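You operate a simulated robot arm through the tools that you are given. There is no shell and no other tool. Be economical: measure what you need, move in short steps, check, and stop when the job is done.

The job below is to be done with a simulated two-armed robot. You get a single attempt, and the scene is never put back.

JOB
Hold the 4 m roll, pull its mandrel and strap the roll at 150 N.
Fine: mandrel in the black tray, one sealed strap, roll back on its spot; leave the other rolls. Set down upright: what you pick out.

Only the result counts: the job must be done as asked and must still hold three seconds after the hand-in. Knocking over, shifting, dropping, spilling or breaking anything else fails it.

ROBOT AND FRAMES
Two 7-joint arms with two-finger parallel grippers on one trunk, on a base that drives. Base frame: it is fixed to the floor where the robot stands at the start and does not move with it; the origin is under the middle of the robot, x ahead of it, y to its left, z up. Readings come in m, degrees, newtons and seconds.
The left shoulder is at the start at [0.07, 0.134, 1.301], the right one opposite. With the tool pointing down near the work surface each hand reaches from about 0.1 to 0.6 m from the robot's upright axis, wherever it stands, measured 20 degrees to its own side. Places, roughly: mandrel (5x5x7 cm) [0.5, -0.2, 1]; mandrel tray [0.7, 0, 0.8]; strap seal key [0.6, -0.4, 1]; strapping pocket [0.5, -0.4, 0.8]. Payload 1.57 kg a hand.
The tool frame of a hand sits at the grasp point between the pads (the TCP): z along the fingers, y along the line on which they close. The tips reach 0.03 m beyond it. The gripper opens to 0.08 m. The fingers are 0.017 m wide and 0.012 m thick; the gripper's body (0.04 by 0.082 m) begins 0.08 m behind the TCP.
Orientation is that of the tool frame in the base frame, as [roll, pitch, yaw] about the fixed x, y, z axes, in that order (R = Rz(yaw) Ry(pitch) Rx(roll)). With the fingers straight down and closing along the base's y, the tool's x points along the base's -x, its y along +y and its z along -z.

CONTROLS
- The arms move only by the tool servo_tool. It takes "left_commands", "right_commands" or both (then of equal length, played together; a hand with none holds still); each is a list that holds one entry, the list of rows, each a list of 7 numbers: the shift along the tool's x, y, z in m, then the turn, a rotation vector about the tool's x, y, z in degrees, then the gripper command, from -1 (shut) to 1 (fully open), values between in proportion. In form: [[[tx, ty, tz, ax, ay, az, jaw], ...]]. A call has 1 to 20 rows; each row is the pose to reach, as a shift and turn from the pose commanded when the call began, along the tool's axes at that moment. A row lasts 0.2 s, in which the tool goes at most 0.05 m and 8.6 degrees; a call with a longer step from one row to the next is refused whole, and so is a gripper value outside its range. Where a pose cannot be reached the arm comes as near as it can. A force on the tool above 40 N (or 10 N above the force at the start of the call, whichever is more), or a blocked arm, ends the call early, and 0.2 s more pass. The fingers move at their own pace (about 0.153 m/s each) and stop on an object; they squeeze with about 21 N. The grip force told is the motor's: it shows also when the fingers shut on nothing. Time passes only in rows, and 0.2 s behind the last, so rows that repeat a pose let the fingers close. The reply holds the time, the measured pose of the TCP, the force on the tool along the base axes, the opening and the grip force, in the units named above and with some noise, with the torque about the TCP (base axes, N m) and any sound that the robot's microphone picked up.
- Cameras (640 x 400 px; columns grow to the right, rows downward): "scene" is now at [0.1341, -0.0449, 1.5399]; the picture's right is [-0.48, -0.88, 0.00], its down [-0.54, 0.30, -0.78] and it looks along [0.69, -0.38, -0.62] (base axes); focal length 214 px, centre (320, 200). "left" rides on the left gripper at [0.072, 0.007, -0.122] in its tool frame; the picture's right is [-0.09, 1.00, 0.00], its down [-0.84, -0.08, -0.54] and it looks along [-0.54, -0.05, 0.84] (tool axes); focal length 238 px, centre (320, 200). "right" rides on the right gripper at [0.072, -0.007, -0.122] in its tool frame; the picture's right is [0.09, 1.00, 0.00], its down [-0.84, 0.08, -0.54] and it looks along [-0.54, 0.05, 0.84] (tool axes); focal length 238 px, centre (320, 200). There is no depth. A picture from a camera that has moved, and an enlarged one, comes with that camera's place and axes in the base frame and with its lens. The place of the scene camera against the robot may be out by one fixed shift of up to 0.018 m in any direction.
- get_image(camera): a new picture of that camera. No time passes.
- lift_body(by): slides the trunk up (or, below 0, down) by that many m; the arms and the scene camera ride with it, the base frame stays. It gives what a move gives, with no picture.
- base_move(legs): drives the robot by 1 to 6 legs, each [ahead, left, turn to the left] in m, m and degrees, along the robot's own axes; the way and the turn of a leg run together, so that a leg with both is an arc; at most 1.5 m and 180 degrees a leg. The arms and the cameras ride along, it lands a little off, and it stops where it bumps. It gives what a move gives.
- aim_head(pan, tilt): turns the head with the scene camera to pan (to the left, within 86 degrees either way) and tilt (down, from -29 to 69), counted from straight ahead of the robot. It gives what a move gives.
- close_up(camera, box): a new picture of the part [left, top, right, bottom] of that camera's present view, enlarged. No time passes.
- finish_job(): hands the job in; it is judged then, once.

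Go step by step. Nothing tells you exact positions but the pictures and the camera data: compare them with the known pose of the tool, close in by small moves and look again before you grip or let go. The budget is 120 turns and 108 pictures, counting those below and the enlarged ones. Unless the task says otherwise, let go and move clear before handing in, and close with one line.

The tools are called after "Request:" as a command line: name --argument value ..., lists and objects as JSON in quotes. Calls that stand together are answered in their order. servo_tool: Moves the arms, as the interface text tells. Its arguments: {"type":"object","properties":{"left_commands":{"type":"array","items":{"type":"array","items":{"type":"array","items":{"type":"number"}}}},"right_commands":{"type":"array","items":{"type":"array","items":{"type":"array","items":{"type":"number"}}}}},"required":[]} The other tools are called the same way: lift_body (by) slides the trunk up or down; base_move (legs) drives the base; aim_head (pan, tilt) turns the head that bears the scene camera; get_image (camera) takes a picture; close_up (camera, box) takes an enlarged picture of a part of a camera's view; finish_job () hands the job in.

At the start:

```text
time_s: 0.0
left_ee_pos: [0.449, 0.0126, 1.3191]
left_tool_rot: [-179.9, 0.1, 180.0]
left_contact_force: [0.5, -0.9, 0.1]
left_wrist_torque: [-0.02, -0.01, -0.04]
left_gripper_width: 0.0803
left_grasp_force: 0.1
right_ee_pos: [0.4137, -0.2978, 1.391]
right_tool_rot: [-180.0, -0.1, -180.0]
right_contact_force: [-0.1, -0.4, -0.3]
right_wrist_torque: [0.0, 0.0, 0.02]
right_gripper_width: 0.0802
right_grasp_force: 0.0
trunk travel left (down, up): [-0.875, 0.065]
robot x, y, heading: [-0.0015, -0.0012, 0.2]
head pan, tilt: [-28.6, 38.3]
```

scene: 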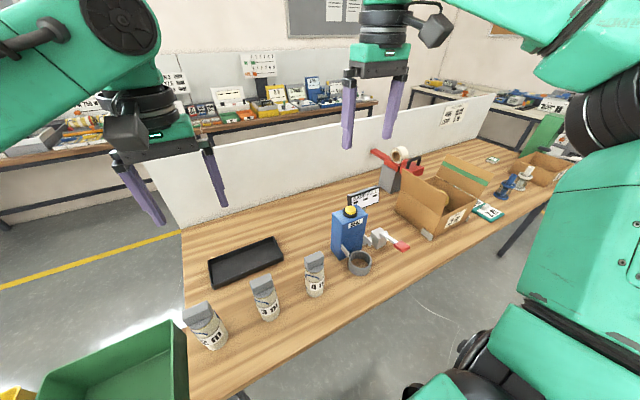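
right: 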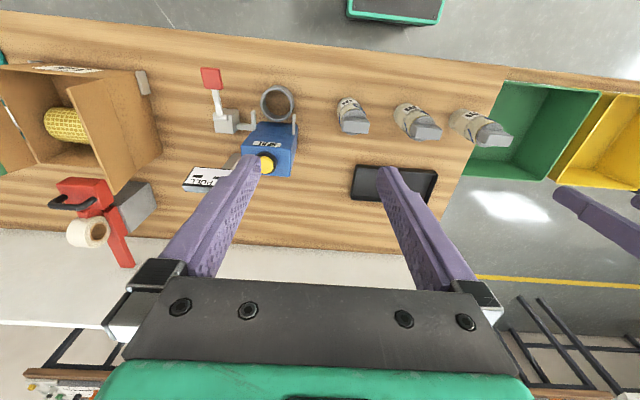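
left: 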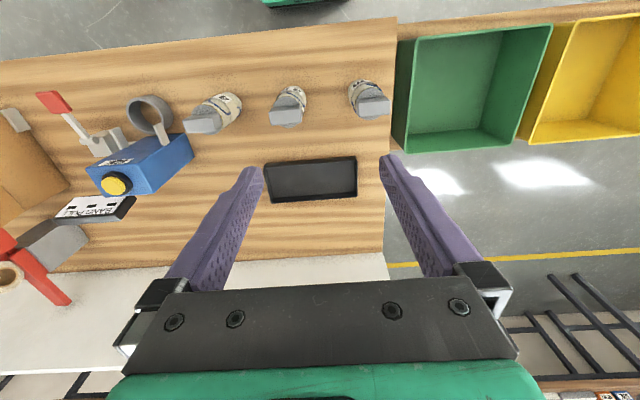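

I see three rolls with grey mandrels on top, a black tray, and a blue strapping machine with a pocket, a yellow knob and a red-handled lever. I'll zoom in to read the labels and the machine's instructions.

Request:
close_up --camera "scene" --box '[180, 240, 340, 360]'

Request:
close_up --camera "scene" --box '[310, 170, 430, 290]'

Request:
close_up --camera "right" --box '[180, 60, 520, 220]'

```text
3.33 times, centred on (260, 300) of scene
camera zoom: at [0.1341, -0.0449, 1.5399], right [-0.48, -0.88, 0.0], down [-0.54, 0.3, -0.78], along [0.69, -0.38, -0.62], focal length 715 px, centre (520, -133)
```

zoom: 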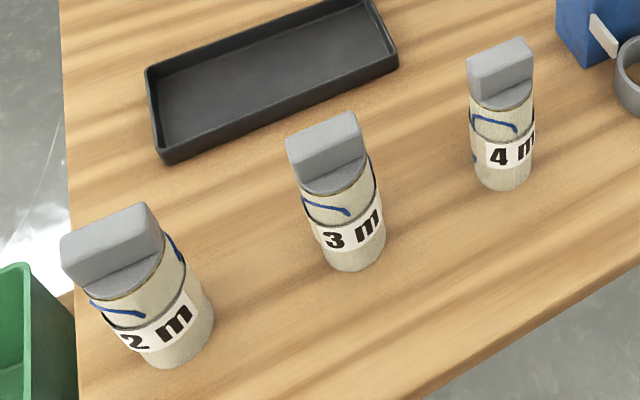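

```text
3.33 times, centred on (370, 230) of scene
camera zoom: at [0.1341, -0.0449, 1.5399], right [-0.48, -0.88, 0.0], down [-0.54, 0.3, -0.78], along [0.69, -0.38, -0.62], focal length 715 px, centre (153, 100)
```

zoom: 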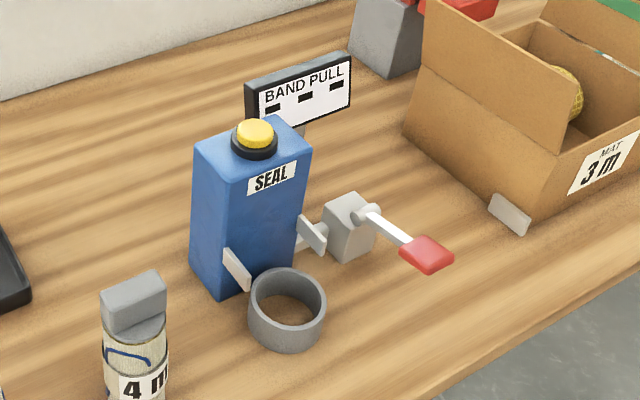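

```text
1.88 times, centred on (350, 140) of right
camera zoom: at [0.3415, -0.3038, 1.513], right [-0.09, 1.0, 0.0], down [0.84, 0.08, 0.54], along [0.54, 0.05, -0.84], focal length 449 px, centre (264, 313)
```

zoom: 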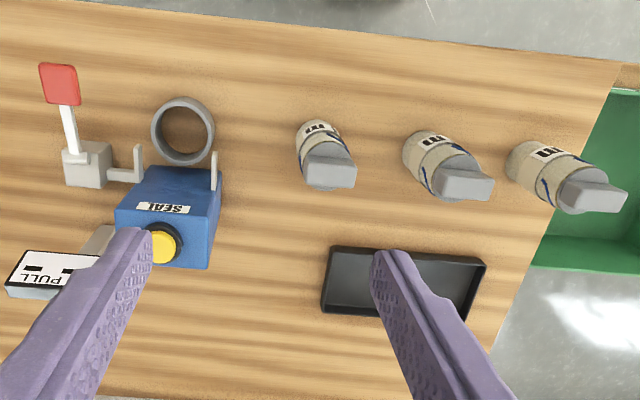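

The target is the roll nearest the machine, around (0.49, -0.21). The SEAL key is yellow, the tension lever has a red tip, and the display reads "BAND PULL". I'll bring the right hand down and tilt it forward for a side view.

Request:
servo_tool --right_commands '[[[0.0125, 0.011, 0.041, 0, -5.6, 0, 1], [0.025, 0.022, 0.082, 0, -11.2, 0, 1], [0.0375, 0.033, 0.123, 0, -16.8, 0, 1], [0.05, 0.044, 0.164, 0, -22.5, 0, 1], [0.0625, 0.055, 0.205, 0, -28, 0, 1], [0.075, 0.066, 0.246, 0, -33.7, 0, 1], [0.0875, 0.077, 0.287, 0, -39.3, 0, 1], [0.1, 0.088, 0.33, 0, -45, 0, 1], [0.1, 0.088, 0.33, 0, -45, 0, 1]]]'

Request:
get_image --camera "right"

Request:
get_image --camera "scene"

```text
time_s: 2.0
left_ee_pos: [0.4518, 0.0159, 1.3199]
left_tool_rot: [-179.9, -0.1, -179.9]
left_contact_force: [0.2, 0.6, -0.2]
left_wrist_torque: [-0.05, -0.01, -0.02]
left_gripper_width: 0.0799
left_grasp_force: 0.1
right_ee_pos: [0.3646, -0.2413, 1.0177]
right_tool_rot: [-179.9, 44.9, 179.9]
right_contact_force: [-0.2, 0.8, 0.8]
right_wrist_torque: [-0.02, -0.04, -0.01]
right_gripper_width: 0.08
right_grasp_force: 0.0
right hand out of reach, approached as far as the arm can: row 4, 5, 6, 7, 8, 9
trunk travel left (down, up): [-0.875, 0.065]
robot x, y, heading: [-0.0016, 0.0004, 0.0]
head pan, tilt: [-28.6, 38.3]
```

```text
101 pictures are left
camera right: at [0.2274, -0.2472, 1.0529], right [-0.06, 1.0, -0.07], down [0.21, 0.08, 0.97], along [0.98, 0.05, -0.21], focal length 238 px, centre (320, 200)
```

right: 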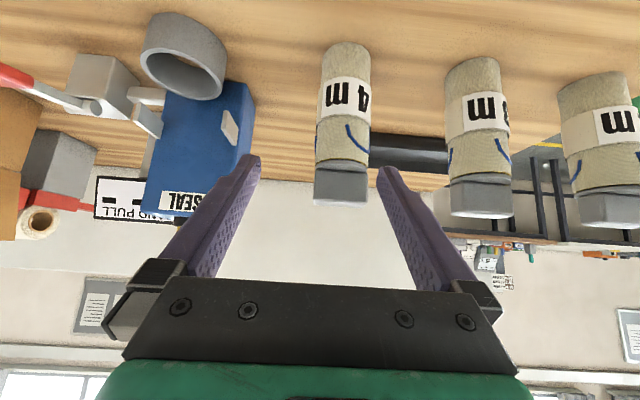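

```text
100 pictures are left
camera scene: at [0.1369, -0.0412, 1.5398], right [-0.48, -0.88, 0.0], down [-0.55, 0.29, -0.78], along [0.69, -0.38, -0.62], focal length 214 px, centre (320, 200)
```

scene: 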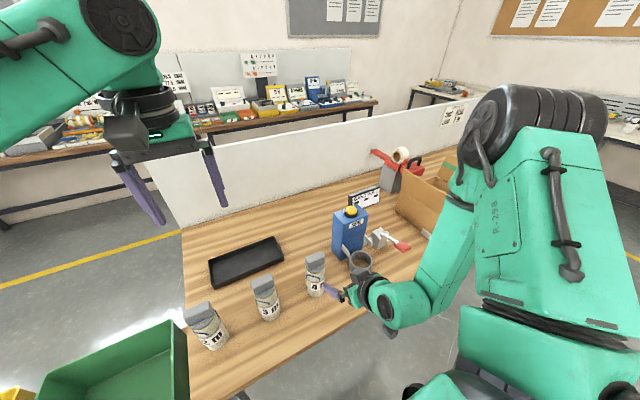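

The 4 m roll is about 6 cm wide, centred near (0.486, -0.212), with its top at z≈0.96 and the mandrel tab reaching z≈1.0. To give both hands room, I'll back the base off slightly and shift right.

Request:
base_move --legs '[[-0.08, 0, 0], [0, -0.15, 0]]'

Request:
get_image --camera "scene"

Request:
get_image --camera "right"

```text
time_s: 4.0
left_ee_pos: [0.3707, -0.1329, 1.3209]
left_tool_rot: [-179.8, 0.2, -179.8]
left_contact_force: [0.5, 0.6, -0.5]
left_wrist_torque: [-0.05, 0.0, 0.0]
left_gripper_width: 0.0801
left_grasp_force: 0.0
right_ee_pos: [0.2845, -0.3908, 1.0185]
right_tool_rot: [-179.9, 45.1, -179.7]
right_contact_force: [0.3, 0.5, -0.3]
right_wrist_torque: [-0.04, -0.03, -0.01]
right_gripper_width: 0.0802
right_grasp_force: 0.0
trunk travel left (down, up): [-0.875, 0.065]
robot x, y, heading: [-0.0782, -0.1502, 0.1]
head pan, tilt: [-28.6, 38.3]
```

```text
99 pictures are left
camera scene: at [0.0553, -0.19, 1.5402], right [-0.48, -0.88, 0.0], down [-0.54, 0.29, -0.79], along [0.69, -0.38, -0.62], focal length 214 px, centre (320, 200)
```

scene: 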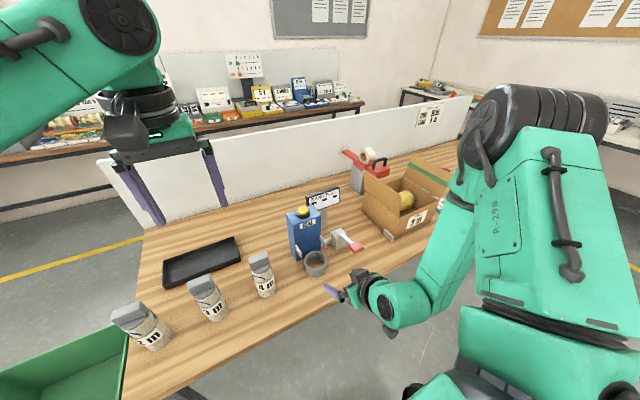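

```text
98 pictures are left
camera right: at [0.1478, -0.3958, 1.0539], right [-0.07, 1.0, -0.07], down [0.21, 0.08, 0.98], along [0.98, 0.05, -0.21], focal length 238 px, centre (320, 200)
```

right: 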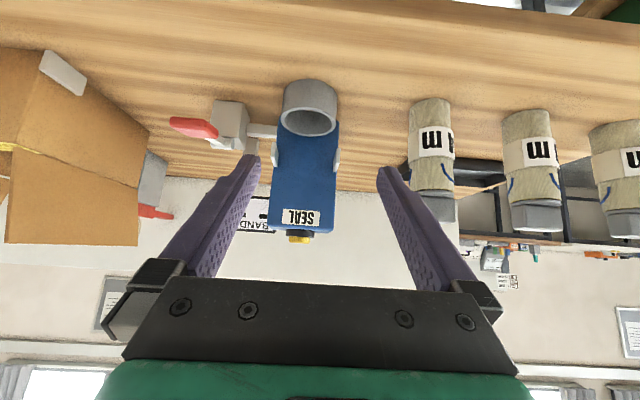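

The view of the machine is good, so I'll zoom in on its details.

Request:
close_up --camera "right" --box '[160, 60, 360, 250]'

Request:
close_up --camera "right" --box '[380, 80, 480, 240]'

Request:
close_up --camera "scene" --box '[230, 180, 370, 300]'

```text
2.11 times, centred on (260, 155) of right
camera zoom: at [0.1478, -0.3958, 1.0539], right [-0.07, 1.0, -0.07], down [0.21, 0.08, 0.98], along [0.98, 0.05, -0.21], focal length 502 px, centre (446, 295)
```

zoom: 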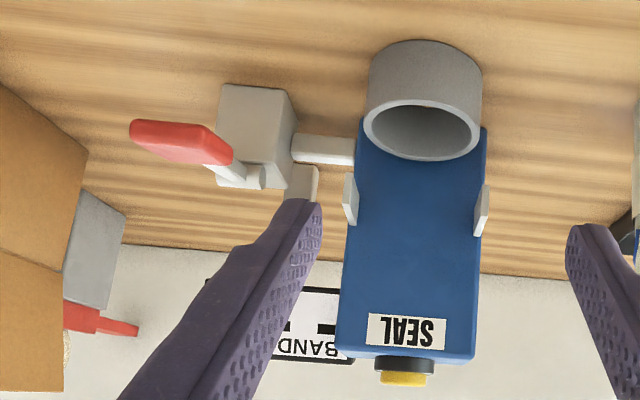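

```text
2.50 times, centred on (430, 160) of right
camera zoom: at [0.1478, -0.3958, 1.0539], right [-0.07, 1.0, -0.07], down [0.21, 0.08, 0.98], along [0.98, 0.05, -0.21], focal length 596 px, centre (45, 300)
```

zoom: 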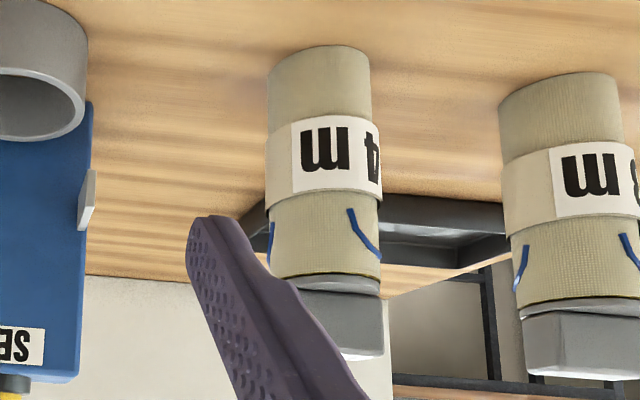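

```text
3.33 times, centred on (300, 240) of scene
camera zoom: at [0.0553, -0.19, 1.5402], right [-0.48, -0.88, 0.0], down [-0.54, 0.29, -0.79], along [0.69, -0.38, -0.62], focal length 715 px, centre (387, 67)
```

zoom: 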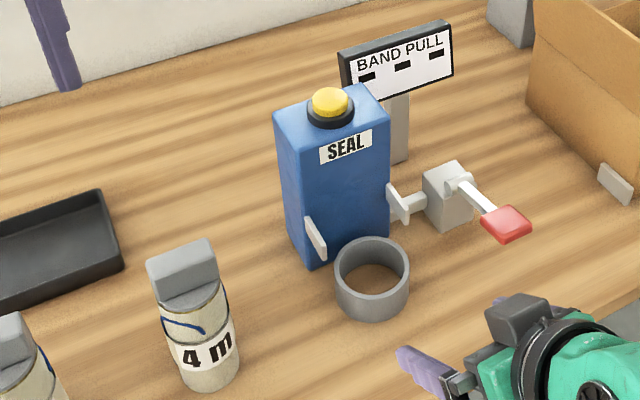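

The pocket is centred near (0.487, -0.404), about 7 cm inside, with its rim at z≈0.86. I'll bring the right hand in front of the 4 m roll with a flatter tilt.

Request:
servo_tool --right_commands '[[[-0.001, 0.03, 0.025, 0, -2.5, 0, 1], [-0.002, 0.06, 0.05, 0, -5, 0, 1], [-0.003, 0.09, 0.075, 0, -7.5, 0, 1], [-0.005, 0.12, 0.1, 0, -10, 0, 1], [-0.006, 0.15, 0.125, 0, -12.5, 0, 1], [-0.007, 0.179, 0.148, 0, -15, 0, 1], [-0.007, 0.179, 0.148, 0, -15, 0, 1]]]'

Request:
get_image --camera "right"

Request:
get_image --camera "left"

```text
time_s: 5.6
left_ee_pos: [0.3717, -0.1371, 1.3203]
left_tool_rot: [-180.0, -0.1, -179.8]
left_contact_force: [0.1, 0.3, -0.5]
left_wrist_torque: [-0.02, -0.02, 0.0]
left_gripper_width: 0.0801
left_grasp_force: 0.0
right_ee_pos: [0.3902, -0.2954, 1.0311]
right_tool_rot: [179.7, 59.9, 179.9]
right_contact_force: [-0.9, 0.0, -0.6]
right_wrist_torque: [0.0, -0.01, 0.0]
right_gripper_width: 0.0802
right_grasp_force: 0.2
right hand out of reach, approached as far as the arm can: row 3, 4, 5, 6, 7
trunk travel left (down, up): [-0.875, 0.065]
robot x, y, heading: [-0.0732, -0.1457, -0.1]
head pan, tilt: [-28.6, 38.3]
```

```text
94 pictures are left
camera right: at [0.2488, -0.3029, 1.029], right [-0.05, 1.0, -0.08], down [-0.05, 0.08, 1.0], along [1.0, 0.05, 0.05], focal length 238 px, centre (320, 200)
```

right: 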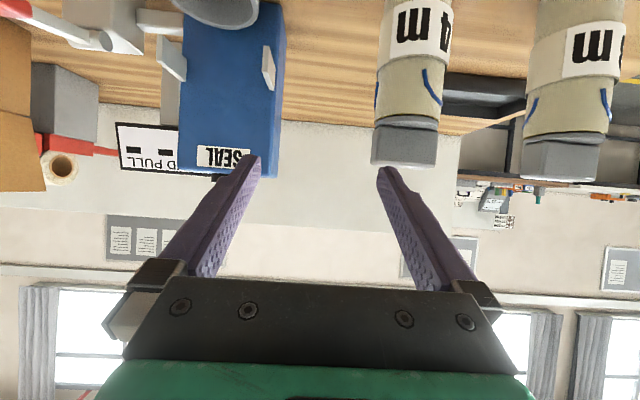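

```text
93 pictures are left
camera left: at [0.3007, -0.1301, 1.4418], right [0.09, 1.0, 0.0], down [0.84, -0.08, 0.54], along [0.54, -0.05, -0.84], focal length 238 px, centre (320, 200)
```

left: 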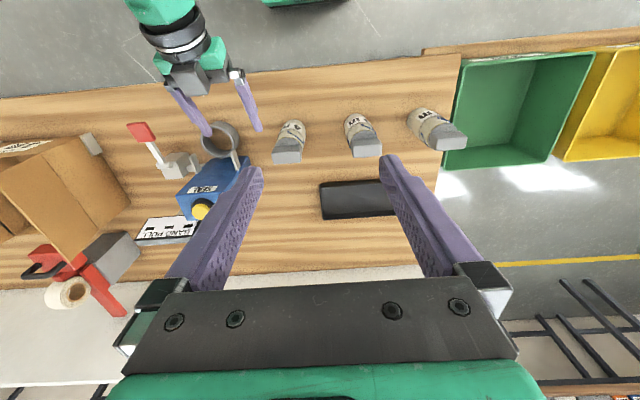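

The arm is limited with the tool this flat because the shoulder is too high. I'll lower the trunk 0.12 m and then go on.

Request:
lift_body --by -0.12

Request:
servo_tool --right_commands '[[[0, 0.028, 0, 0, 0, 0, 1], [0, 0.056, 0, 0, 0, 0, 1], [0, 0.083, 0, 0, 0, 0, 1], [0, 0.083, 0, 0, 0, 0, 1]]]'

Request:
get_image --camera "right"

Request:
get_image --camera "left"

```text
time_s: 7.1
left_ee_pos: [0.3732, -0.1365, 1.2008]
left_tool_rot: [-180.0, 0.0, -179.8]
left_contact_force: [0.5, -0.6, -0.5]
left_wrist_torque: [-0.01, 0.02, 0.01]
left_gripper_width: 0.0801
left_grasp_force: 0.0
right_ee_pos: [0.3912, -0.2957, 0.909]
right_tool_rot: [179.9, 60.0, -179.9]
right_contact_force: [0.5, 0.7, -0.2]
right_wrist_torque: [-0.02, -0.01, 0.04]
right_gripper_width: 0.08
right_grasp_force: 0.0
trunk travel left (down, up): [-0.755, 0.185]
robot x, y, heading: [-0.078, -0.1511, -0.1]
head pan, tilt: [-28.6, 38.3]
```

```text
time_s: 8.1
left_ee_pos: [0.3733, -0.1357, 1.1993]
left_tool_rot: [179.9, 0.0, -179.8]
left_contact_force: [-0.6, -0.5, 0.0]
left_wrist_torque: [-0.01, 0.01, 0.03]
left_gripper_width: 0.0797
left_grasp_force: 0.1
right_ee_pos: [0.3902, -0.2577, 0.9441]
right_tool_rot: [179.7, 59.9, -179.9]
right_contact_force: [0.4, -0.1, 0.2]
right_wrist_torque: [0.01, 0.02, -0.01]
right_gripper_width: 0.0801
right_grasp_force: 0.0
right hand out of reach, approached as far as the arm can: row 1, 2, 3, 4
trunk travel left (down, up): [-0.755, 0.185]
robot x, y, heading: [-0.0721, -0.1497, -0.1]
head pan, tilt: [-28.6, 38.3]
```

```text
92 pictures are left
camera right: at [0.2487, -0.2638, 0.9428], right [-0.05, 1.0, -0.08], down [-0.05, 0.08, 1.0], along [1.0, 0.05, 0.05], focal length 238 px, centre (320, 200)
```

right: 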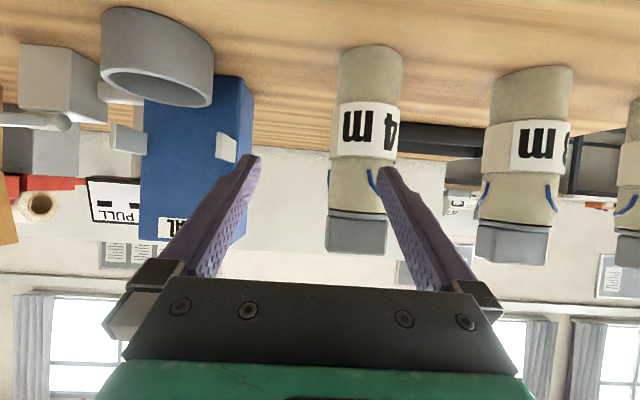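

```text
91 pictures are left
camera left: at [0.3014, -0.129, 1.3215], right [0.09, 1.0, 0.0], down [0.84, -0.07, 0.54], along [0.54, -0.05, -0.84], focal length 238 px, centre (320, 200)
```

left: 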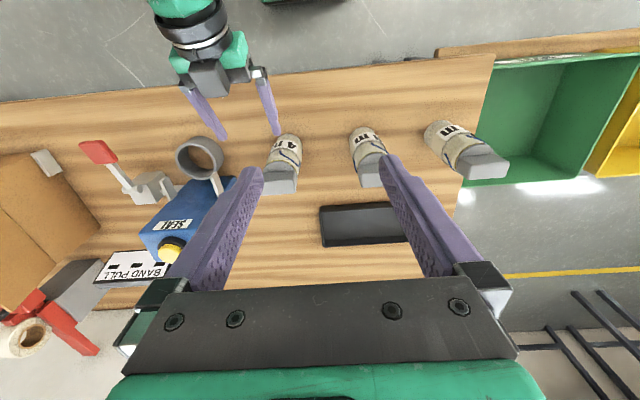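

The reach limit looks like a wrist limit. Yawing the hand 30° left, so it comes from the front-right, should suit the right arm better.

Request:
servo_tool --right_commands '[[[0.007, -0.001, 0.007, -6.5, 0, -3.75, 1], [0.014, -0.002, 0.014, -13, 0, -7.5, 1], [0.021, -0.003, 0.021, -19.5, 0, -11.25, 1], [0.029, -0.004, 0.028, -26, 0, -15, 1], [0.029, -0.004, 0.028, -26, 0, -15, 1]]]'

Request:
get_image --camera "right"

```text
time_s: 9.3
left_ee_pos: [0.3723, -0.1364, 1.2007]
left_tool_rot: [179.9, 0.0, -179.8]
left_contact_force: [-0.3, 0.3, -0.1]
left_wrist_torque: [-0.01, 0.0, -0.03]
left_gripper_width: 0.0803
left_grasp_force: 0.1
right_ee_pos: [0.3959, -0.2573, 0.9063]
right_tool_rot: [179.9, 59.9, -149.7]
right_contact_force: [0.9, -0.2, -0.4]
right_wrist_torque: [0.02, -0.03, 0.02]
right_gripper_width: 0.0802
right_grasp_force: 0.1
trunk travel left (down, up): [-0.755, 0.185]
robot x, y, heading: [-0.0783, -0.1506, 0.2]
head pan, tilt: [-28.6, 38.3]
```

```text
90 pictures are left
camera right: at [0.2768, -0.3343, 0.905], right [-0.54, 0.84, -0.08], down [-0.08, 0.04, 1.0], along [0.84, 0.55, 0.05], focal length 238 px, centre (320, 200)
```

right: 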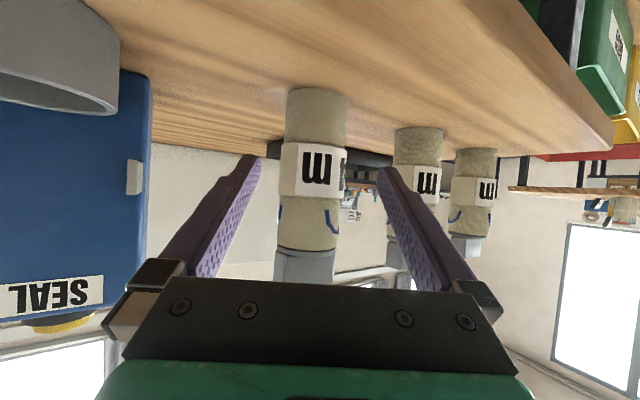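

The reach works now. I'll advance around the roll with the fingers open and check before gripping.

Request:
servo_tool --right_commands '[[[-0.003, -0.005, 0.01, 0, 0, 0, 1], [-0.013, -0.005, 0.033, 0, 0, 0, 1], [-0.024, -0.005, 0.057, 0, 0, 0, 1], [-0.0342, -0.005, 0.0813, 0, 0, 0, 1], [-0.0342, -0.005, 0.0813, 0, 0, 0, 1]]]'

Request:
get_image --camera "right"

Request:
get_image --camera "left"

```text
time_s: 10.5
left_ee_pos: [0.373, -0.1364, 1.2003]
left_tool_rot: [179.9, 0.1, -179.8]
left_contact_force: [0.3, 0.2, 0.3]
left_wrist_torque: [0.0, -0.01, 0.01]
left_gripper_width: 0.0802
left_grasp_force: 0.1
right_ee_pos: [0.4631, -0.231, 0.9187]
right_tool_rot: [180.0, 60.1, -149.9]
right_contact_force: [0.6, 0.0, -0.6]
right_wrist_torque: [-0.02, 0.01, -0.02]
right_gripper_width: 0.08
right_grasp_force: 0.1
right hand out of reach, approached as far as the arm can: row 3, 4, 5
trunk travel left (down, up): [-0.755, 0.185]
robot x, y, heading: [-0.074, -0.1475, -0.1]
head pan, tilt: [-28.6, 38.3]
```

```text
89 pictures are left
camera right: at [0.3446, -0.308, 0.9166], right [-0.54, 0.84, -0.08], down [-0.08, 0.04, 1.0], along [0.84, 0.55, 0.05], focal length 238 px, centre (320, 200)
```

right: 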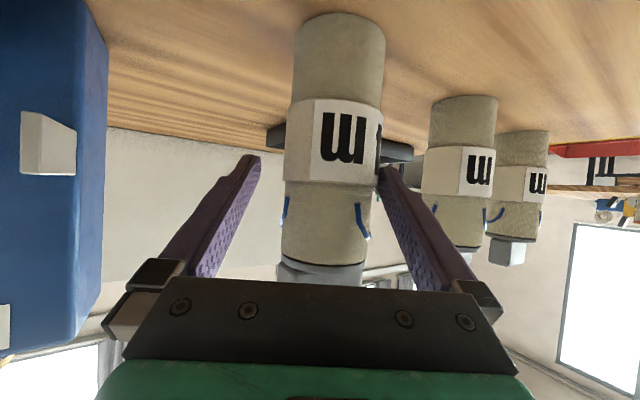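

```text
88 pictures are left
camera left: at [0.3015, -0.1285, 1.3215], right [0.09, 1.0, 0.0], down [0.84, -0.07, 0.54], along [0.54, -0.05, -0.84], focal length 238 px, centre (320, 200)
```

left: 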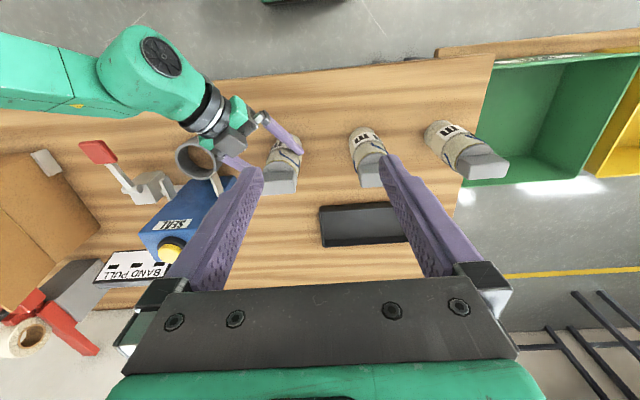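

The arm stops about 1 cm short of the axis and slightly high. I'll retreat, lower the trunk a further 5 cm, shift the base slightly left and re-approach.

Request:
servo_tool --right_commands '[[[0, 0, -0.03, 0, 0, 0, 1], [0, 0, -0.07, 0, 0, 0, 1], [0, 0, -0.08, 0, 0, 0, 1]]]'

Request:
lift_body --by -0.06

Request:
base_move --legs '[[0, 0.04, 0]]'

Request:
get_image --camera "right"

```text
time_s: 11.3
left_ee_pos: [0.3735, -0.135, 1.2001]
left_tool_rot: [-179.9, 0.0, -179.8]
left_contact_force: [0.5, -0.5, 0.5]
left_wrist_torque: [-0.03, 0.0, 0.03]
left_gripper_width: 0.0801
left_grasp_force: 0.1
right_ee_pos: [0.4061, -0.2671, 0.9591]
right_tool_rot: [-179.9, 59.9, -149.9]
right_contact_force: [0.2, -0.8, 0.9]
right_wrist_torque: [-0.03, -0.02, -0.01]
right_gripper_width: 0.0799
right_grasp_force: 0.1
trunk travel left (down, up): [-0.755, 0.185]
robot x, y, heading: [-0.0733, -0.1479, 0.3]
head pan, tilt: [-28.6, 38.3]
```

```text
time_s: 12.3
left_ee_pos: [0.3729, -0.1362, 1.1403]
left_tool_rot: [-179.8, 0.0, -179.8]
left_contact_force: [0.3, -0.3, -0.5]
left_wrist_torque: [-0.02, -0.02, -0.04]
left_gripper_width: 0.0802
left_grasp_force: 0.2
right_ee_pos: [0.406, -0.2667, 0.8982]
right_tool_rot: [180.0, 60.1, -149.9]
right_contact_force: [0.0, 0.1, 0.2]
right_wrist_torque: [-0.06, 0.0, -0.02]
right_gripper_width: 0.08
right_grasp_force: 0.1
trunk travel left (down, up): [-0.695, 0.245]
robot x, y, heading: [-0.0769, -0.1475, 0.2]
head pan, tilt: [-28.6, 38.3]
```

```text
time_s: 13.2
left_ee_pos: [0.372, -0.0998, 1.1397]
left_tool_rot: [179.8, 0.0, -179.9]
left_contact_force: [-0.2, 0.2, 0.3]
left_wrist_torque: [0.03, 0.03, 0.0]
left_gripper_width: 0.0799
left_grasp_force: 0.0
right_ee_pos: [0.4061, -0.2302, 0.8967]
right_tool_rot: [179.4, 60.1, -150.3]
right_contact_force: [0.1, 0.4, 0.0]
right_wrist_torque: [0.04, -0.03, 0.01]
right_gripper_width: 0.0802
right_grasp_force: 0.0
trunk travel left (down, up): [-0.695, 0.245]
robot x, y, heading: [-0.0763, -0.1071, -0.0]
head pan, tilt: [-28.6, 38.3]
```

```text
87 pictures are left
camera right: at [0.2867, -0.3071, 0.896], right [-0.54, 0.84, -0.08], down [-0.08, 0.04, 1.0], along [0.84, 0.54, 0.05], focal length 238 px, centre (320, 200)
```

right: 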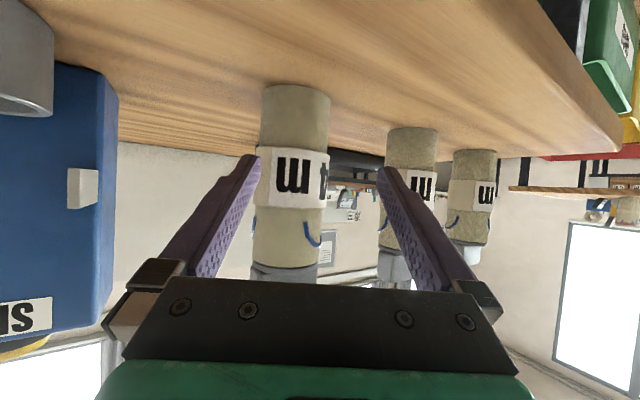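

The roll is 2.4 cm to the right of the hand centre, so I'll shift sideways and then advance 7 cm.

Request:
servo_tool --right_commands '[[[0, -0.0224, 0, 0, 0, 0, 1], [-0.012, -0.0224, 0.02, 0, 0, 0, 1], [-0.024, -0.0224, 0.041, 0, 0, 0, 1], [-0.035, -0.0224, 0.0606, 0, 0, 0, 1], [-0.035, -0.0224, 0.0606, 0, 0, 0, 1]]]'

Request:
get_image --camera "right"

Request:
get_image --camera "left"

```text
time_s: 14.4
left_ee_pos: [0.3723, -0.0967, 1.1407]
left_tool_rot: [180.0, 0.0, -179.9]
left_contact_force: [0.9, 0.5, -0.1]
left_wrist_torque: [0.02, 0.0, -0.04]
left_gripper_width: 0.0799
left_grasp_force: 0.2
right_ee_pos: [0.4765, -0.2108, 0.9024]
right_tool_rot: [179.8, 60.0, -150.1]
right_contact_force: [-0.2, -1.0, 0.1]
right_wrist_torque: [0.02, -0.01, 0.0]
right_gripper_width: 0.0801
right_grasp_force: 0.0
trunk travel left (down, up): [-0.695, 0.245]
robot x, y, heading: [-0.0808, -0.1123, 0.1]
head pan, tilt: [-28.6, 38.3]
```

```text
86 pictures are left
camera right: at [0.3575, -0.2877, 0.8993], right [-0.54, 0.84, -0.08], down [-0.08, 0.04, 1.0], along [0.84, 0.54, 0.05], focal length 238 px, centre (320, 200)
```

right: 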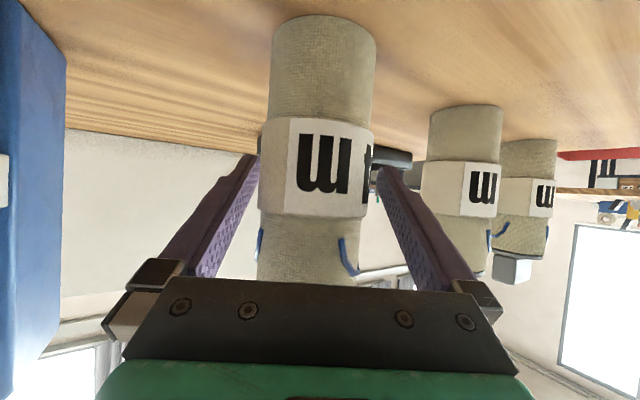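

```text
85 pictures are left
camera left: at [0.3008, -0.0893, 1.2616], right [0.09, 1.0, 0.0], down [0.84, -0.08, 0.54], along [0.54, -0.05, -0.84], focal length 238 px, centre (320, 200)
```

left: 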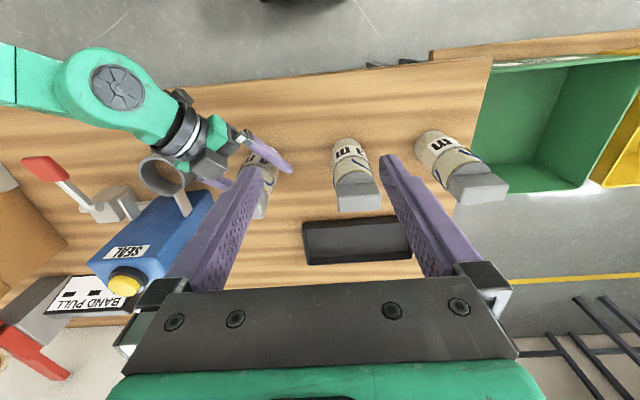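

The right fingers straddle the roll evenly. Before closing them, I'll bring the left hand above the mandrel.

Request:
servo_tool --left_commands '[[[-0.028, -0.029, 0.01, 0, 0, 0, 1], [-0.056, -0.058, 0.02, 0, 0, 0, 1], [-0.084, -0.087, 0.03, 0, 0, 0, 1], [-0.112, -0.115, 0.04, 0, 0, 0, 1], [-0.112, -0.115, 0.04, 0, 0, 0, 1]]]'

Request:
get_image --camera "left"

Request:
get_image --camera "scene"

```text
time_s: 15.6
left_ee_pos: [0.4401, -0.1858, 1.0767]
left_tool_rot: [180.0, 0.1, -180.0]
left_contact_force: [0.5, -0.4, -0.3]
left_wrist_torque: [0.08, -0.05, 0.0]
left_gripper_width: 0.08
left_grasp_force: 0.0
left hand out of reach, approached as far as the arm can: row 3, 4, 5
right_ee_pos: [0.4779, -0.213, 0.8999]
right_tool_rot: [179.7, 59.9, -150.0]
right_contact_force: [-0.5, 0.3, 0.5]
right_wrist_torque: [0.03, 0.05, -0.01]
right_gripper_width: 0.0797
right_grasp_force: 0.0
trunk travel left (down, up): [-0.695, 0.245]
robot x, y, heading: [-0.0795, -0.1112, 0.0]
head pan, tilt: [-28.6, 38.3]
```

```text
84 pictures are left
camera left: at [0.3686, -0.1794, 1.1971], right [0.09, 1.0, 0.0], down [0.84, -0.08, 0.54], along [0.54, -0.05, -0.84], focal length 238 px, centre (320, 200)
```

left: 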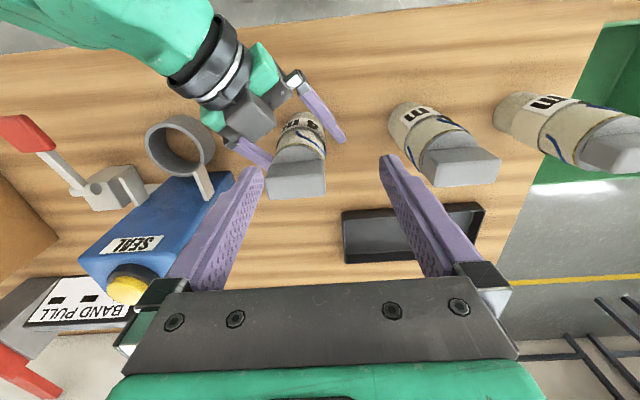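

```text
83 pictures are left
camera scene: at [0.0573, -0.1566, 1.3598], right [-0.48, -0.88, 0.0], down [-0.54, 0.3, -0.78], along [0.69, -0.37, -0.62], focal length 214 px, centre (320, 200)
```

scene: 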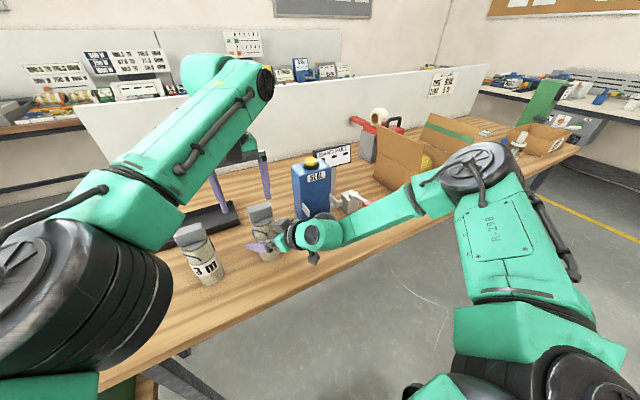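

The left arm can't quite reach this spot with the tool vertical, so tilting it forward 20° brings the wrist nearer. First a zoom on the tab.

Request:
close_up --camera "left" --box '[230, 90, 370, 220]'

Request:
servo_tool --left_commands '[[[-0.01, -0.008, 0, 0, -7, 0, 1], [-0.02, -0.016, 0, 0, -14, 0, 1], [-0.03, -0.024, 0, 0, -20, 0, 1], [-0.03, -0.024, 0, 0, -20, 0, 1]]]'

Request:
get_image --camera "left"

```text
3.08 times, centred on (300, 155) of left
camera zoom: at [0.3686, -0.1794, 1.1971], right [0.09, 1.0, 0.0], down [0.84, -0.08, 0.54], along [0.54, -0.05, -0.84], focal length 733 px, centre (382, 338)
```

zoom: 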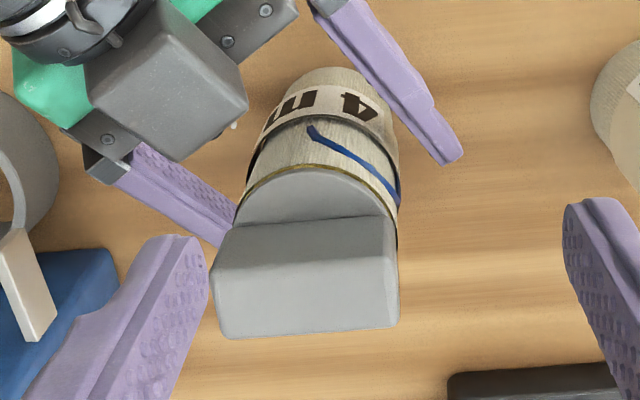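

```text
time_s: 16.6
left_ee_pos: [0.4704, -0.207, 1.0746]
left_tool_rot: [-179.9, 20.0, -179.8]
left_contact_force: [0.4, 0.3, 0.2]
left_wrist_torque: [0.02, 0.02, 0.03]
left_gripper_width: 0.08
left_grasp_force: 0.1
right_ee_pos: [0.4766, -0.2121, 0.9015]
right_tool_rot: [179.9, 60.0, -150.0]
right_contact_force: [0.4, -0.4, 0.1]
right_wrist_torque: [-0.03, 0.0, -0.01]
right_gripper_width: 0.0801
right_grasp_force: 0.1
trunk travel left (down, up): [-0.695, 0.245]
robot x, y, heading: [-0.0771, -0.1089, -0.1]
head pan, tilt: [-28.6, 38.3]
```

```text
81 pictures are left
camera left: at [0.3619, -0.1994, 1.1638], right [0.08, 1.0, 0.03], down [0.6, -0.08, 0.8], along [0.8, -0.05, -0.6], focal length 238 px, centre (320, 200)
```

left: 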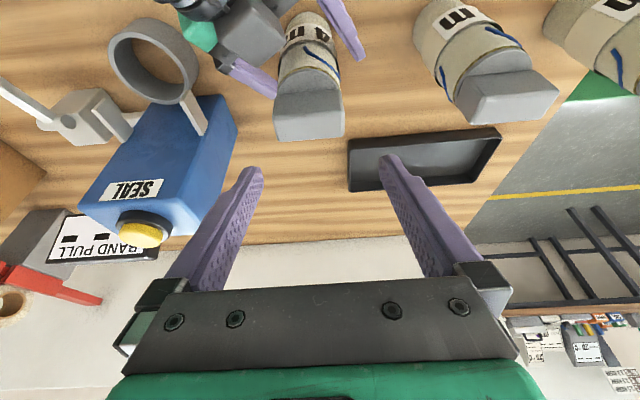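

The 20° tilt works. The tab spans roughly y -0.243 to -0.186, is 2.5 cm thick, and its top is at z≈1.0. I'll descend so the tips stay just above the flange.

Request:
servo_tool --left_commands '[[[0.004, -0.007, 0.018, 0, 0, 0, 1], [0.008, -0.007, 0.036, 0, 0, 0, 1], [0.0125, -0.007, 0.054, 0, 0, 0, 1], [0.016, -0.007, 0.07, 0, 0, 0, 1], [0.016, -0.007, 0.07, 0, 0, 0, 1]]]'

Request:
get_image --camera "left"

Request:
get_image --camera "scene"

```text
time_s: 17.8
left_ee_pos: [0.4813, -0.2107, 1.0032]
left_tool_rot: [180.0, 20.1, -179.9]
left_contact_force: [-0.4, 0.0, 0.4]
left_wrist_torque: [0.0, 0.0, 0.01]
left_gripper_width: 0.0801
left_grasp_force: 0.0
right_ee_pos: [0.4753, -0.21, 0.9004]
right_tool_rot: [179.9, 60.1, -150.0]
right_contact_force: [0.5, -0.1, 0.6]
right_wrist_torque: [-0.01, 0.01, -0.01]
right_gripper_width: 0.08
right_grasp_force: 0.0
trunk travel left (down, up): [-0.695, 0.245]
robot x, y, heading: [-0.078, -0.1094, 0.1]
head pan, tilt: [-28.6, 38.3]
```

```text
80 pictures are left
camera left: at [0.3719, -0.2039, 1.0928], right [0.09, 1.0, 0.03], down [0.6, -0.08, 0.8], along [0.79, -0.05, -0.6], focal length 238 px, centre (320, 200)
```

left: 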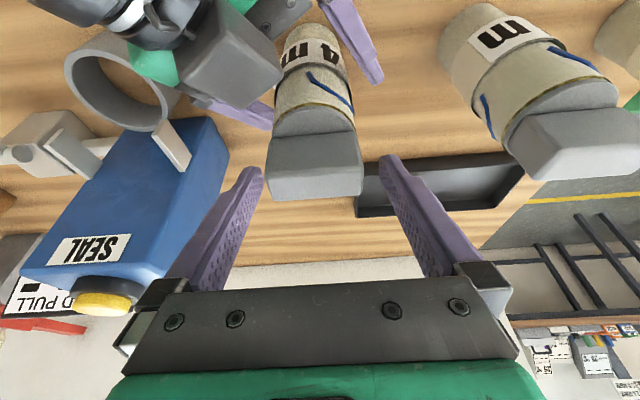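

```text
79 pictures are left
camera scene: at [0.0569, -0.154, 1.3599], right [-0.48, -0.88, 0.0], down [-0.54, 0.3, -0.78], along [0.69, -0.37, -0.62], focal length 214 px, centre (320, 200)
```

scene: 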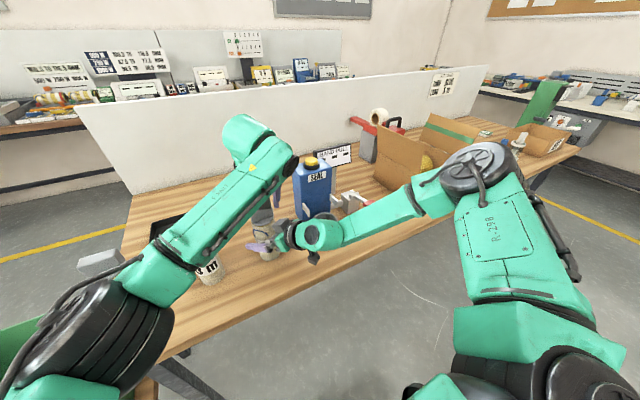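

The left hand is nearly aligned, so I'll shift it back 7 mm. Then I'll close the right hand on the roll first.

Request:
servo_tool --left_commands '[[[0.0066, -0.002, -0.0024, 0, 0, 0, 1], [0.0066, -0.002, -0.0024, 0, 0, 0, 1], [0.0066, -0.002, -0.0024, 0, 0, 0, 1]]]' --right_commands '[[[0, 0, 0, 0, 0, 0, 0.2], [0, 0, 0, 0, 0, 0, -1], [0, 0, 0, 0, 0, 0, -1]]]'

Request:
get_image --camera "left"

Request:
get_image --camera "right"

```text
time_s: 18.6
left_ee_pos: [0.4732, -0.2126, 1.0034]
left_tool_rot: [-180.0, 20.0, 180.0]
left_contact_force: [-0.2, 0.6, -0.6]
left_wrist_torque: [0.01, -0.01, 0.0]
left_gripper_width: 0.08
left_grasp_force: 0.1
right_ee_pos: [0.4773, -0.211, 0.9011]
right_tool_rot: [180.0, 59.9, -150.0]
right_contact_force: [1.3, -0.3, 0.8]
right_wrist_torque: [0.04, 0.01, -0.02]
right_gripper_width: 0.057
right_grasp_force: 20.5
trunk travel left (down, up): [-0.695, 0.245]
robot x, y, heading: [-0.0799, -0.1053, 0.0]
head pan, tilt: [-28.6, 38.3]
```

```text
78 pictures are left
camera left: at [0.3645, -0.2056, 1.0928], right [0.08, 1.0, 0.03], down [0.6, -0.08, 0.8], along [0.79, -0.05, -0.61], focal length 238 px, centre (320, 200)
```

left: 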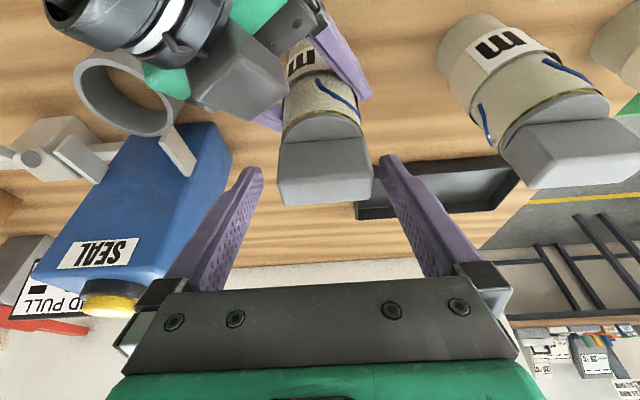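

```text
77 pictures are left
camera right: at [0.3577, -0.2877, 0.8994], right [-0.54, 0.84, -0.08], down [-0.08, 0.04, 1.0], along [0.84, 0.54, 0.05], focal length 238 px, centre (320, 200)
```

right: 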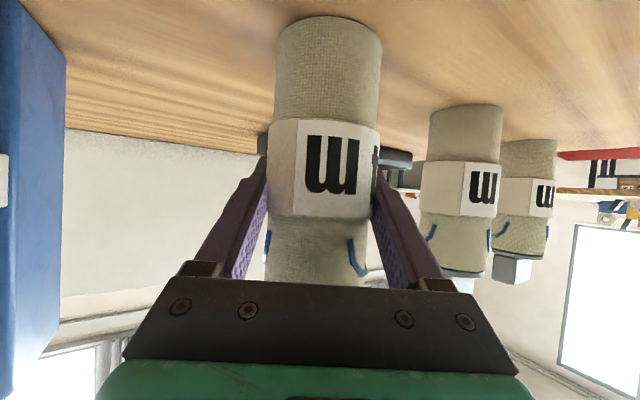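

The right hand holds the roll at 5.7 cm. Now the left hand closes on the tab.

Request:
servo_tool --left_commands '[[[0, 0.003, 0, 0, 0, 0, 0.5], [0, 0.003, 0, 0, 0, 0, -1], [0, 0.003, 0, 0, 0, 0, -1], [0, 0.003, 0, 0, 0, 0, -1]]]' --right_commands '[[[0, 0, 0, 0, 0, 0, -1], [0, 0, 0, 0, 0, 0, -1], [0, 0, 0, 0, 0, 0, -1], [0, 0, 0, 0, 0, 0, -1]]]'

Request:
get_image --camera "left"

```text
time_s: 19.6
left_ee_pos: [0.4736, -0.2108, 1.0036]
left_tool_rot: [179.9, 20.0, -180.0]
left_contact_force: [-0.3, 0.2, 0.1]
left_wrist_torque: [-0.02, -0.01, 0.0]
left_gripper_width: 0.0392
left_grasp_force: 21.0
right_ee_pos: [0.4769, -0.2111, 0.9003]
right_tool_rot: [179.9, 59.9, -150.0]
right_contact_force: [1.0, -0.9, 2.9]
right_wrist_torque: [0.05, -0.03, -0.01]
right_gripper_width: 0.0568
right_grasp_force: 20.4
trunk travel left (down, up): [-0.695, 0.245]
robot x, y, heading: [-0.0792, -0.1074, 0.1]
head pan, tilt: [-28.6, 38.3]
heard: snap
```

```text
76 pictures are left
camera left: at [0.3651, -0.2029, 1.0933], right [0.08, 1.0, 0.03], down [0.6, -0.08, 0.8], along [0.79, -0.05, -0.61], focal length 238 px, centre (320, 200)
```

left: 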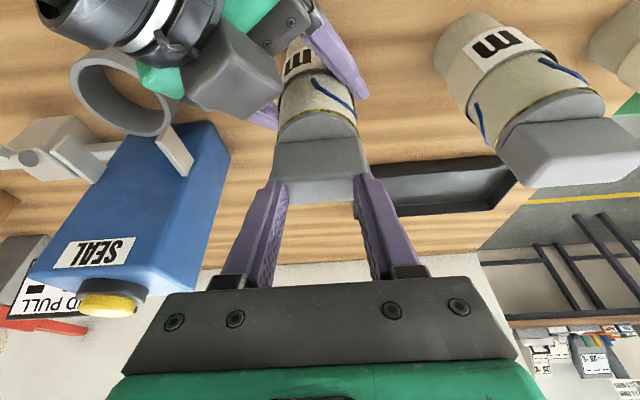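

The opening stopped at 3.9 cm and there was a "snap", so I need a closer look before pulling.

Request:
close_up --camera "left" --box '[230, 50, 400, 290]'

Request:
close_up --camera "scene" --box '[220, 120, 380, 280]'

Request:
get_image --camera "right"

```text
1.67 times, centred on (315, 170) of left
camera zoom: at [0.3651, -0.2029, 1.0933], right [0.08, 1.0, 0.03], down [0.6, -0.08, 0.8], along [0.79, -0.05, -0.61], focal length 397 px, centre (328, 250)
```

zoom: 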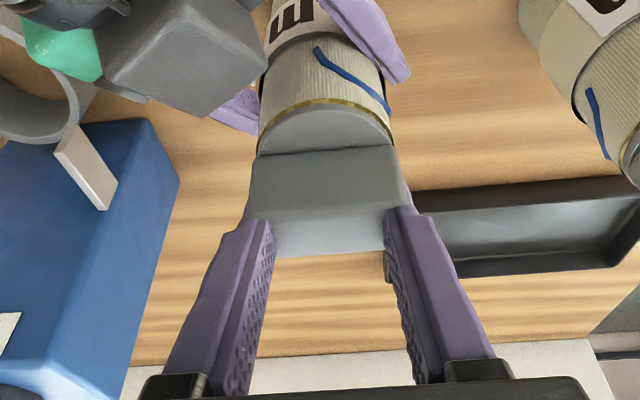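

```text
2.50 times, centred on (300, 200) of scene
camera zoom: at [0.0571, -0.1543, 1.3599], right [-0.48, -0.88, 0.0], down [-0.54, 0.3, -0.78], along [0.69, -0.37, -0.62], focal length 536 px, centre (370, 200)
```

zoom: 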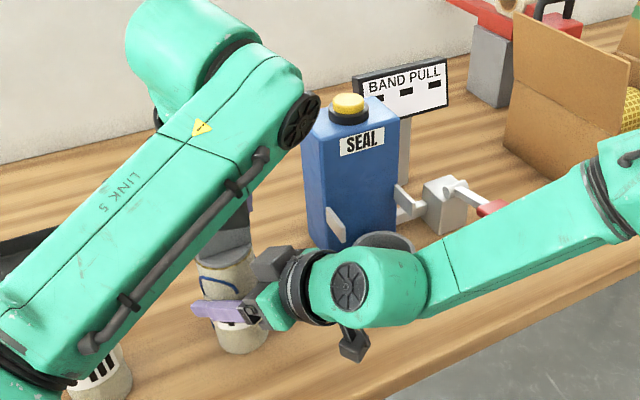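

```text
73 pictures are left
camera right: at [0.3576, -0.2879, 0.8993], right [-0.54, 0.84, -0.08], down [-0.08, 0.04, 1.0], along [0.84, 0.54, 0.05], focal length 238 px, centre (320, 200)
```

right: 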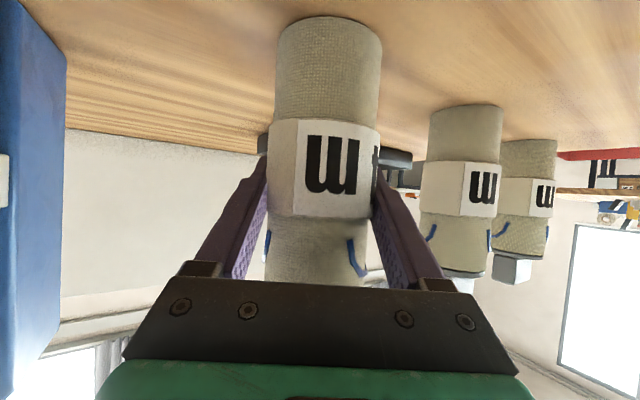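

The fingers do appear to be on the tab's ends. I'll pull straight up in small steps and watch the forces.

Request:
servo_tool --left_commands '[[[-0.0017, 0, -0.0047, 0, 0, 0, -1], [-0.0034, 0, -0.0094, 0, 0, 0, -1], [-0.0051, 0, -0.0141, 0, 0, 0, -1], [-0.0068, 0, -0.0188, 0, 0, 0, -1]]]' --right_commands '[[[0, 0, 0, 0, 0, 0, -1], [0, 0, 0, 0, 0, 0, -1], [0, 0, 0, 0, 0, 0, -1], [0, 0, 0, 0, 0, 0, -1]]]'

Request:
get_image --camera "left"

```text
time_s: 20.6
left_ee_pos: [0.4732, -0.2105, 1.0237]
left_tool_rot: [-180.0, 20.0, -179.8]
left_contact_force: [0.5, -0.3, 0.2]
left_wrist_torque: [0.01, 0.01, 0.01]
left_gripper_width: 0.0391
left_grasp_force: 20.9
right_ee_pos: [0.477, -0.2098, 0.8996]
right_tool_rot: [179.8, 60.1, -149.9]
right_contact_force: [2.1, -1.5, 3.0]
right_wrist_torque: [0.02, -0.04, 0.0]
right_gripper_width: 0.0573
right_grasp_force: 21.0
trunk travel left (down, up): [-0.695, 0.245]
robot x, y, heading: [-0.0778, -0.1101, 0.3]
head pan, tilt: [-28.6, 38.3]
```

```text
72 pictures are left
camera left: at [0.3649, -0.2033, 1.113], right [0.08, 1.0, 0.03], down [0.6, -0.08, 0.8], along [0.79, -0.05, -0.6], focal length 238 px, centre (320, 200)
```

left: 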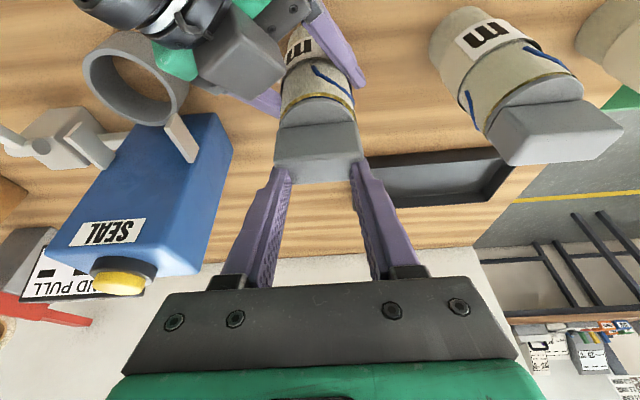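

The fingers rose but the mandrel did not move and no force showed, so the 3.9 cm reading isn't a real grip. I'll open, lift clear and look.

Request:
servo_tool --left_commands '[[[0, 0, 0, 0, 0, 0, 1], [0, 0, 0, 0, 0, 0, 1], [-0.005, 0, -0.014, 0, 0, 0, 1], [-0.017, 0, -0.047, 0, 0, 0, 1]]]' --right_commands '[[[0, 0, 0, 0, 0, 0, -1], [0, 0, 0, 0, 0, 0, -1], [0, 0, 0, 0, 0, 0, -1], [0, 0, 0, 0, 0, 0, -1]]]'

Request:
get_image --camera "left"

Request:
close_up --camera "left" --box '[250, 0, 390, 200]'

```text
time_s: 21.6
left_ee_pos: [0.4699, -0.2101, 1.0756]
left_tool_rot: [179.9, 20.1, -179.9]
left_contact_force: [-0.3, -0.2, -0.4]
left_wrist_torque: [-0.01, 0.0, 0.02]
left_gripper_width: 0.0799
left_grasp_force: 0.0
right_ee_pos: [0.476, -0.2122, 0.9001]
right_tool_rot: [179.7, 60.1, -150.0]
right_contact_force: [0.2, -1.5, 2.9]
right_wrist_torque: [0.01, 0.11, 0.05]
right_gripper_width: 0.057
right_grasp_force: 20.9
trunk travel left (down, up): [-0.695, 0.245]
robot x, y, heading: [-0.0747, -0.1102, 0.0]
head pan, tilt: [-28.6, 38.3]
```

```text
71 pictures are left
camera left: at [0.3613, -0.2029, 1.1643], right [0.08, 1.0, 0.03], down [0.6, -0.08, 0.8], along [0.79, -0.05, -0.6], focal length 238 px, centre (320, 200)
```

left: 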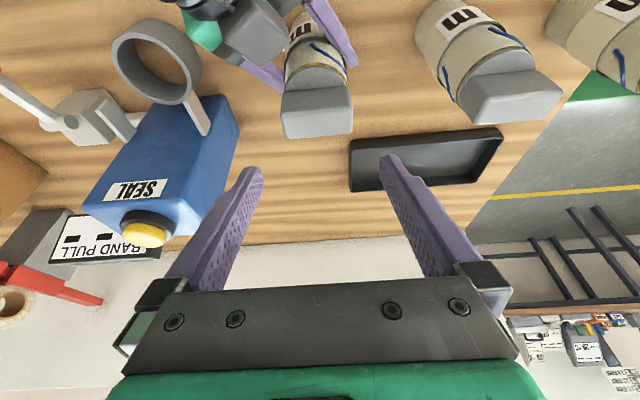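

```text
2.00 times, centred on (320, 100) of left
camera zoom: at [0.3613, -0.2029, 1.1643], right [0.08, 1.0, 0.03], down [0.6, -0.08, 0.8], along [0.79, -0.05, -0.6], focal length 477 px, centre (320, 400)
```

zoom: 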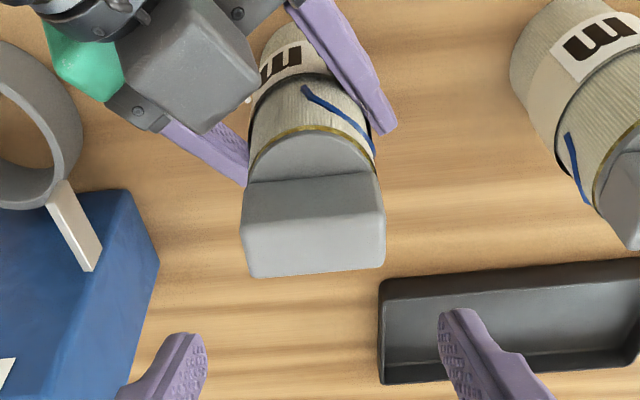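

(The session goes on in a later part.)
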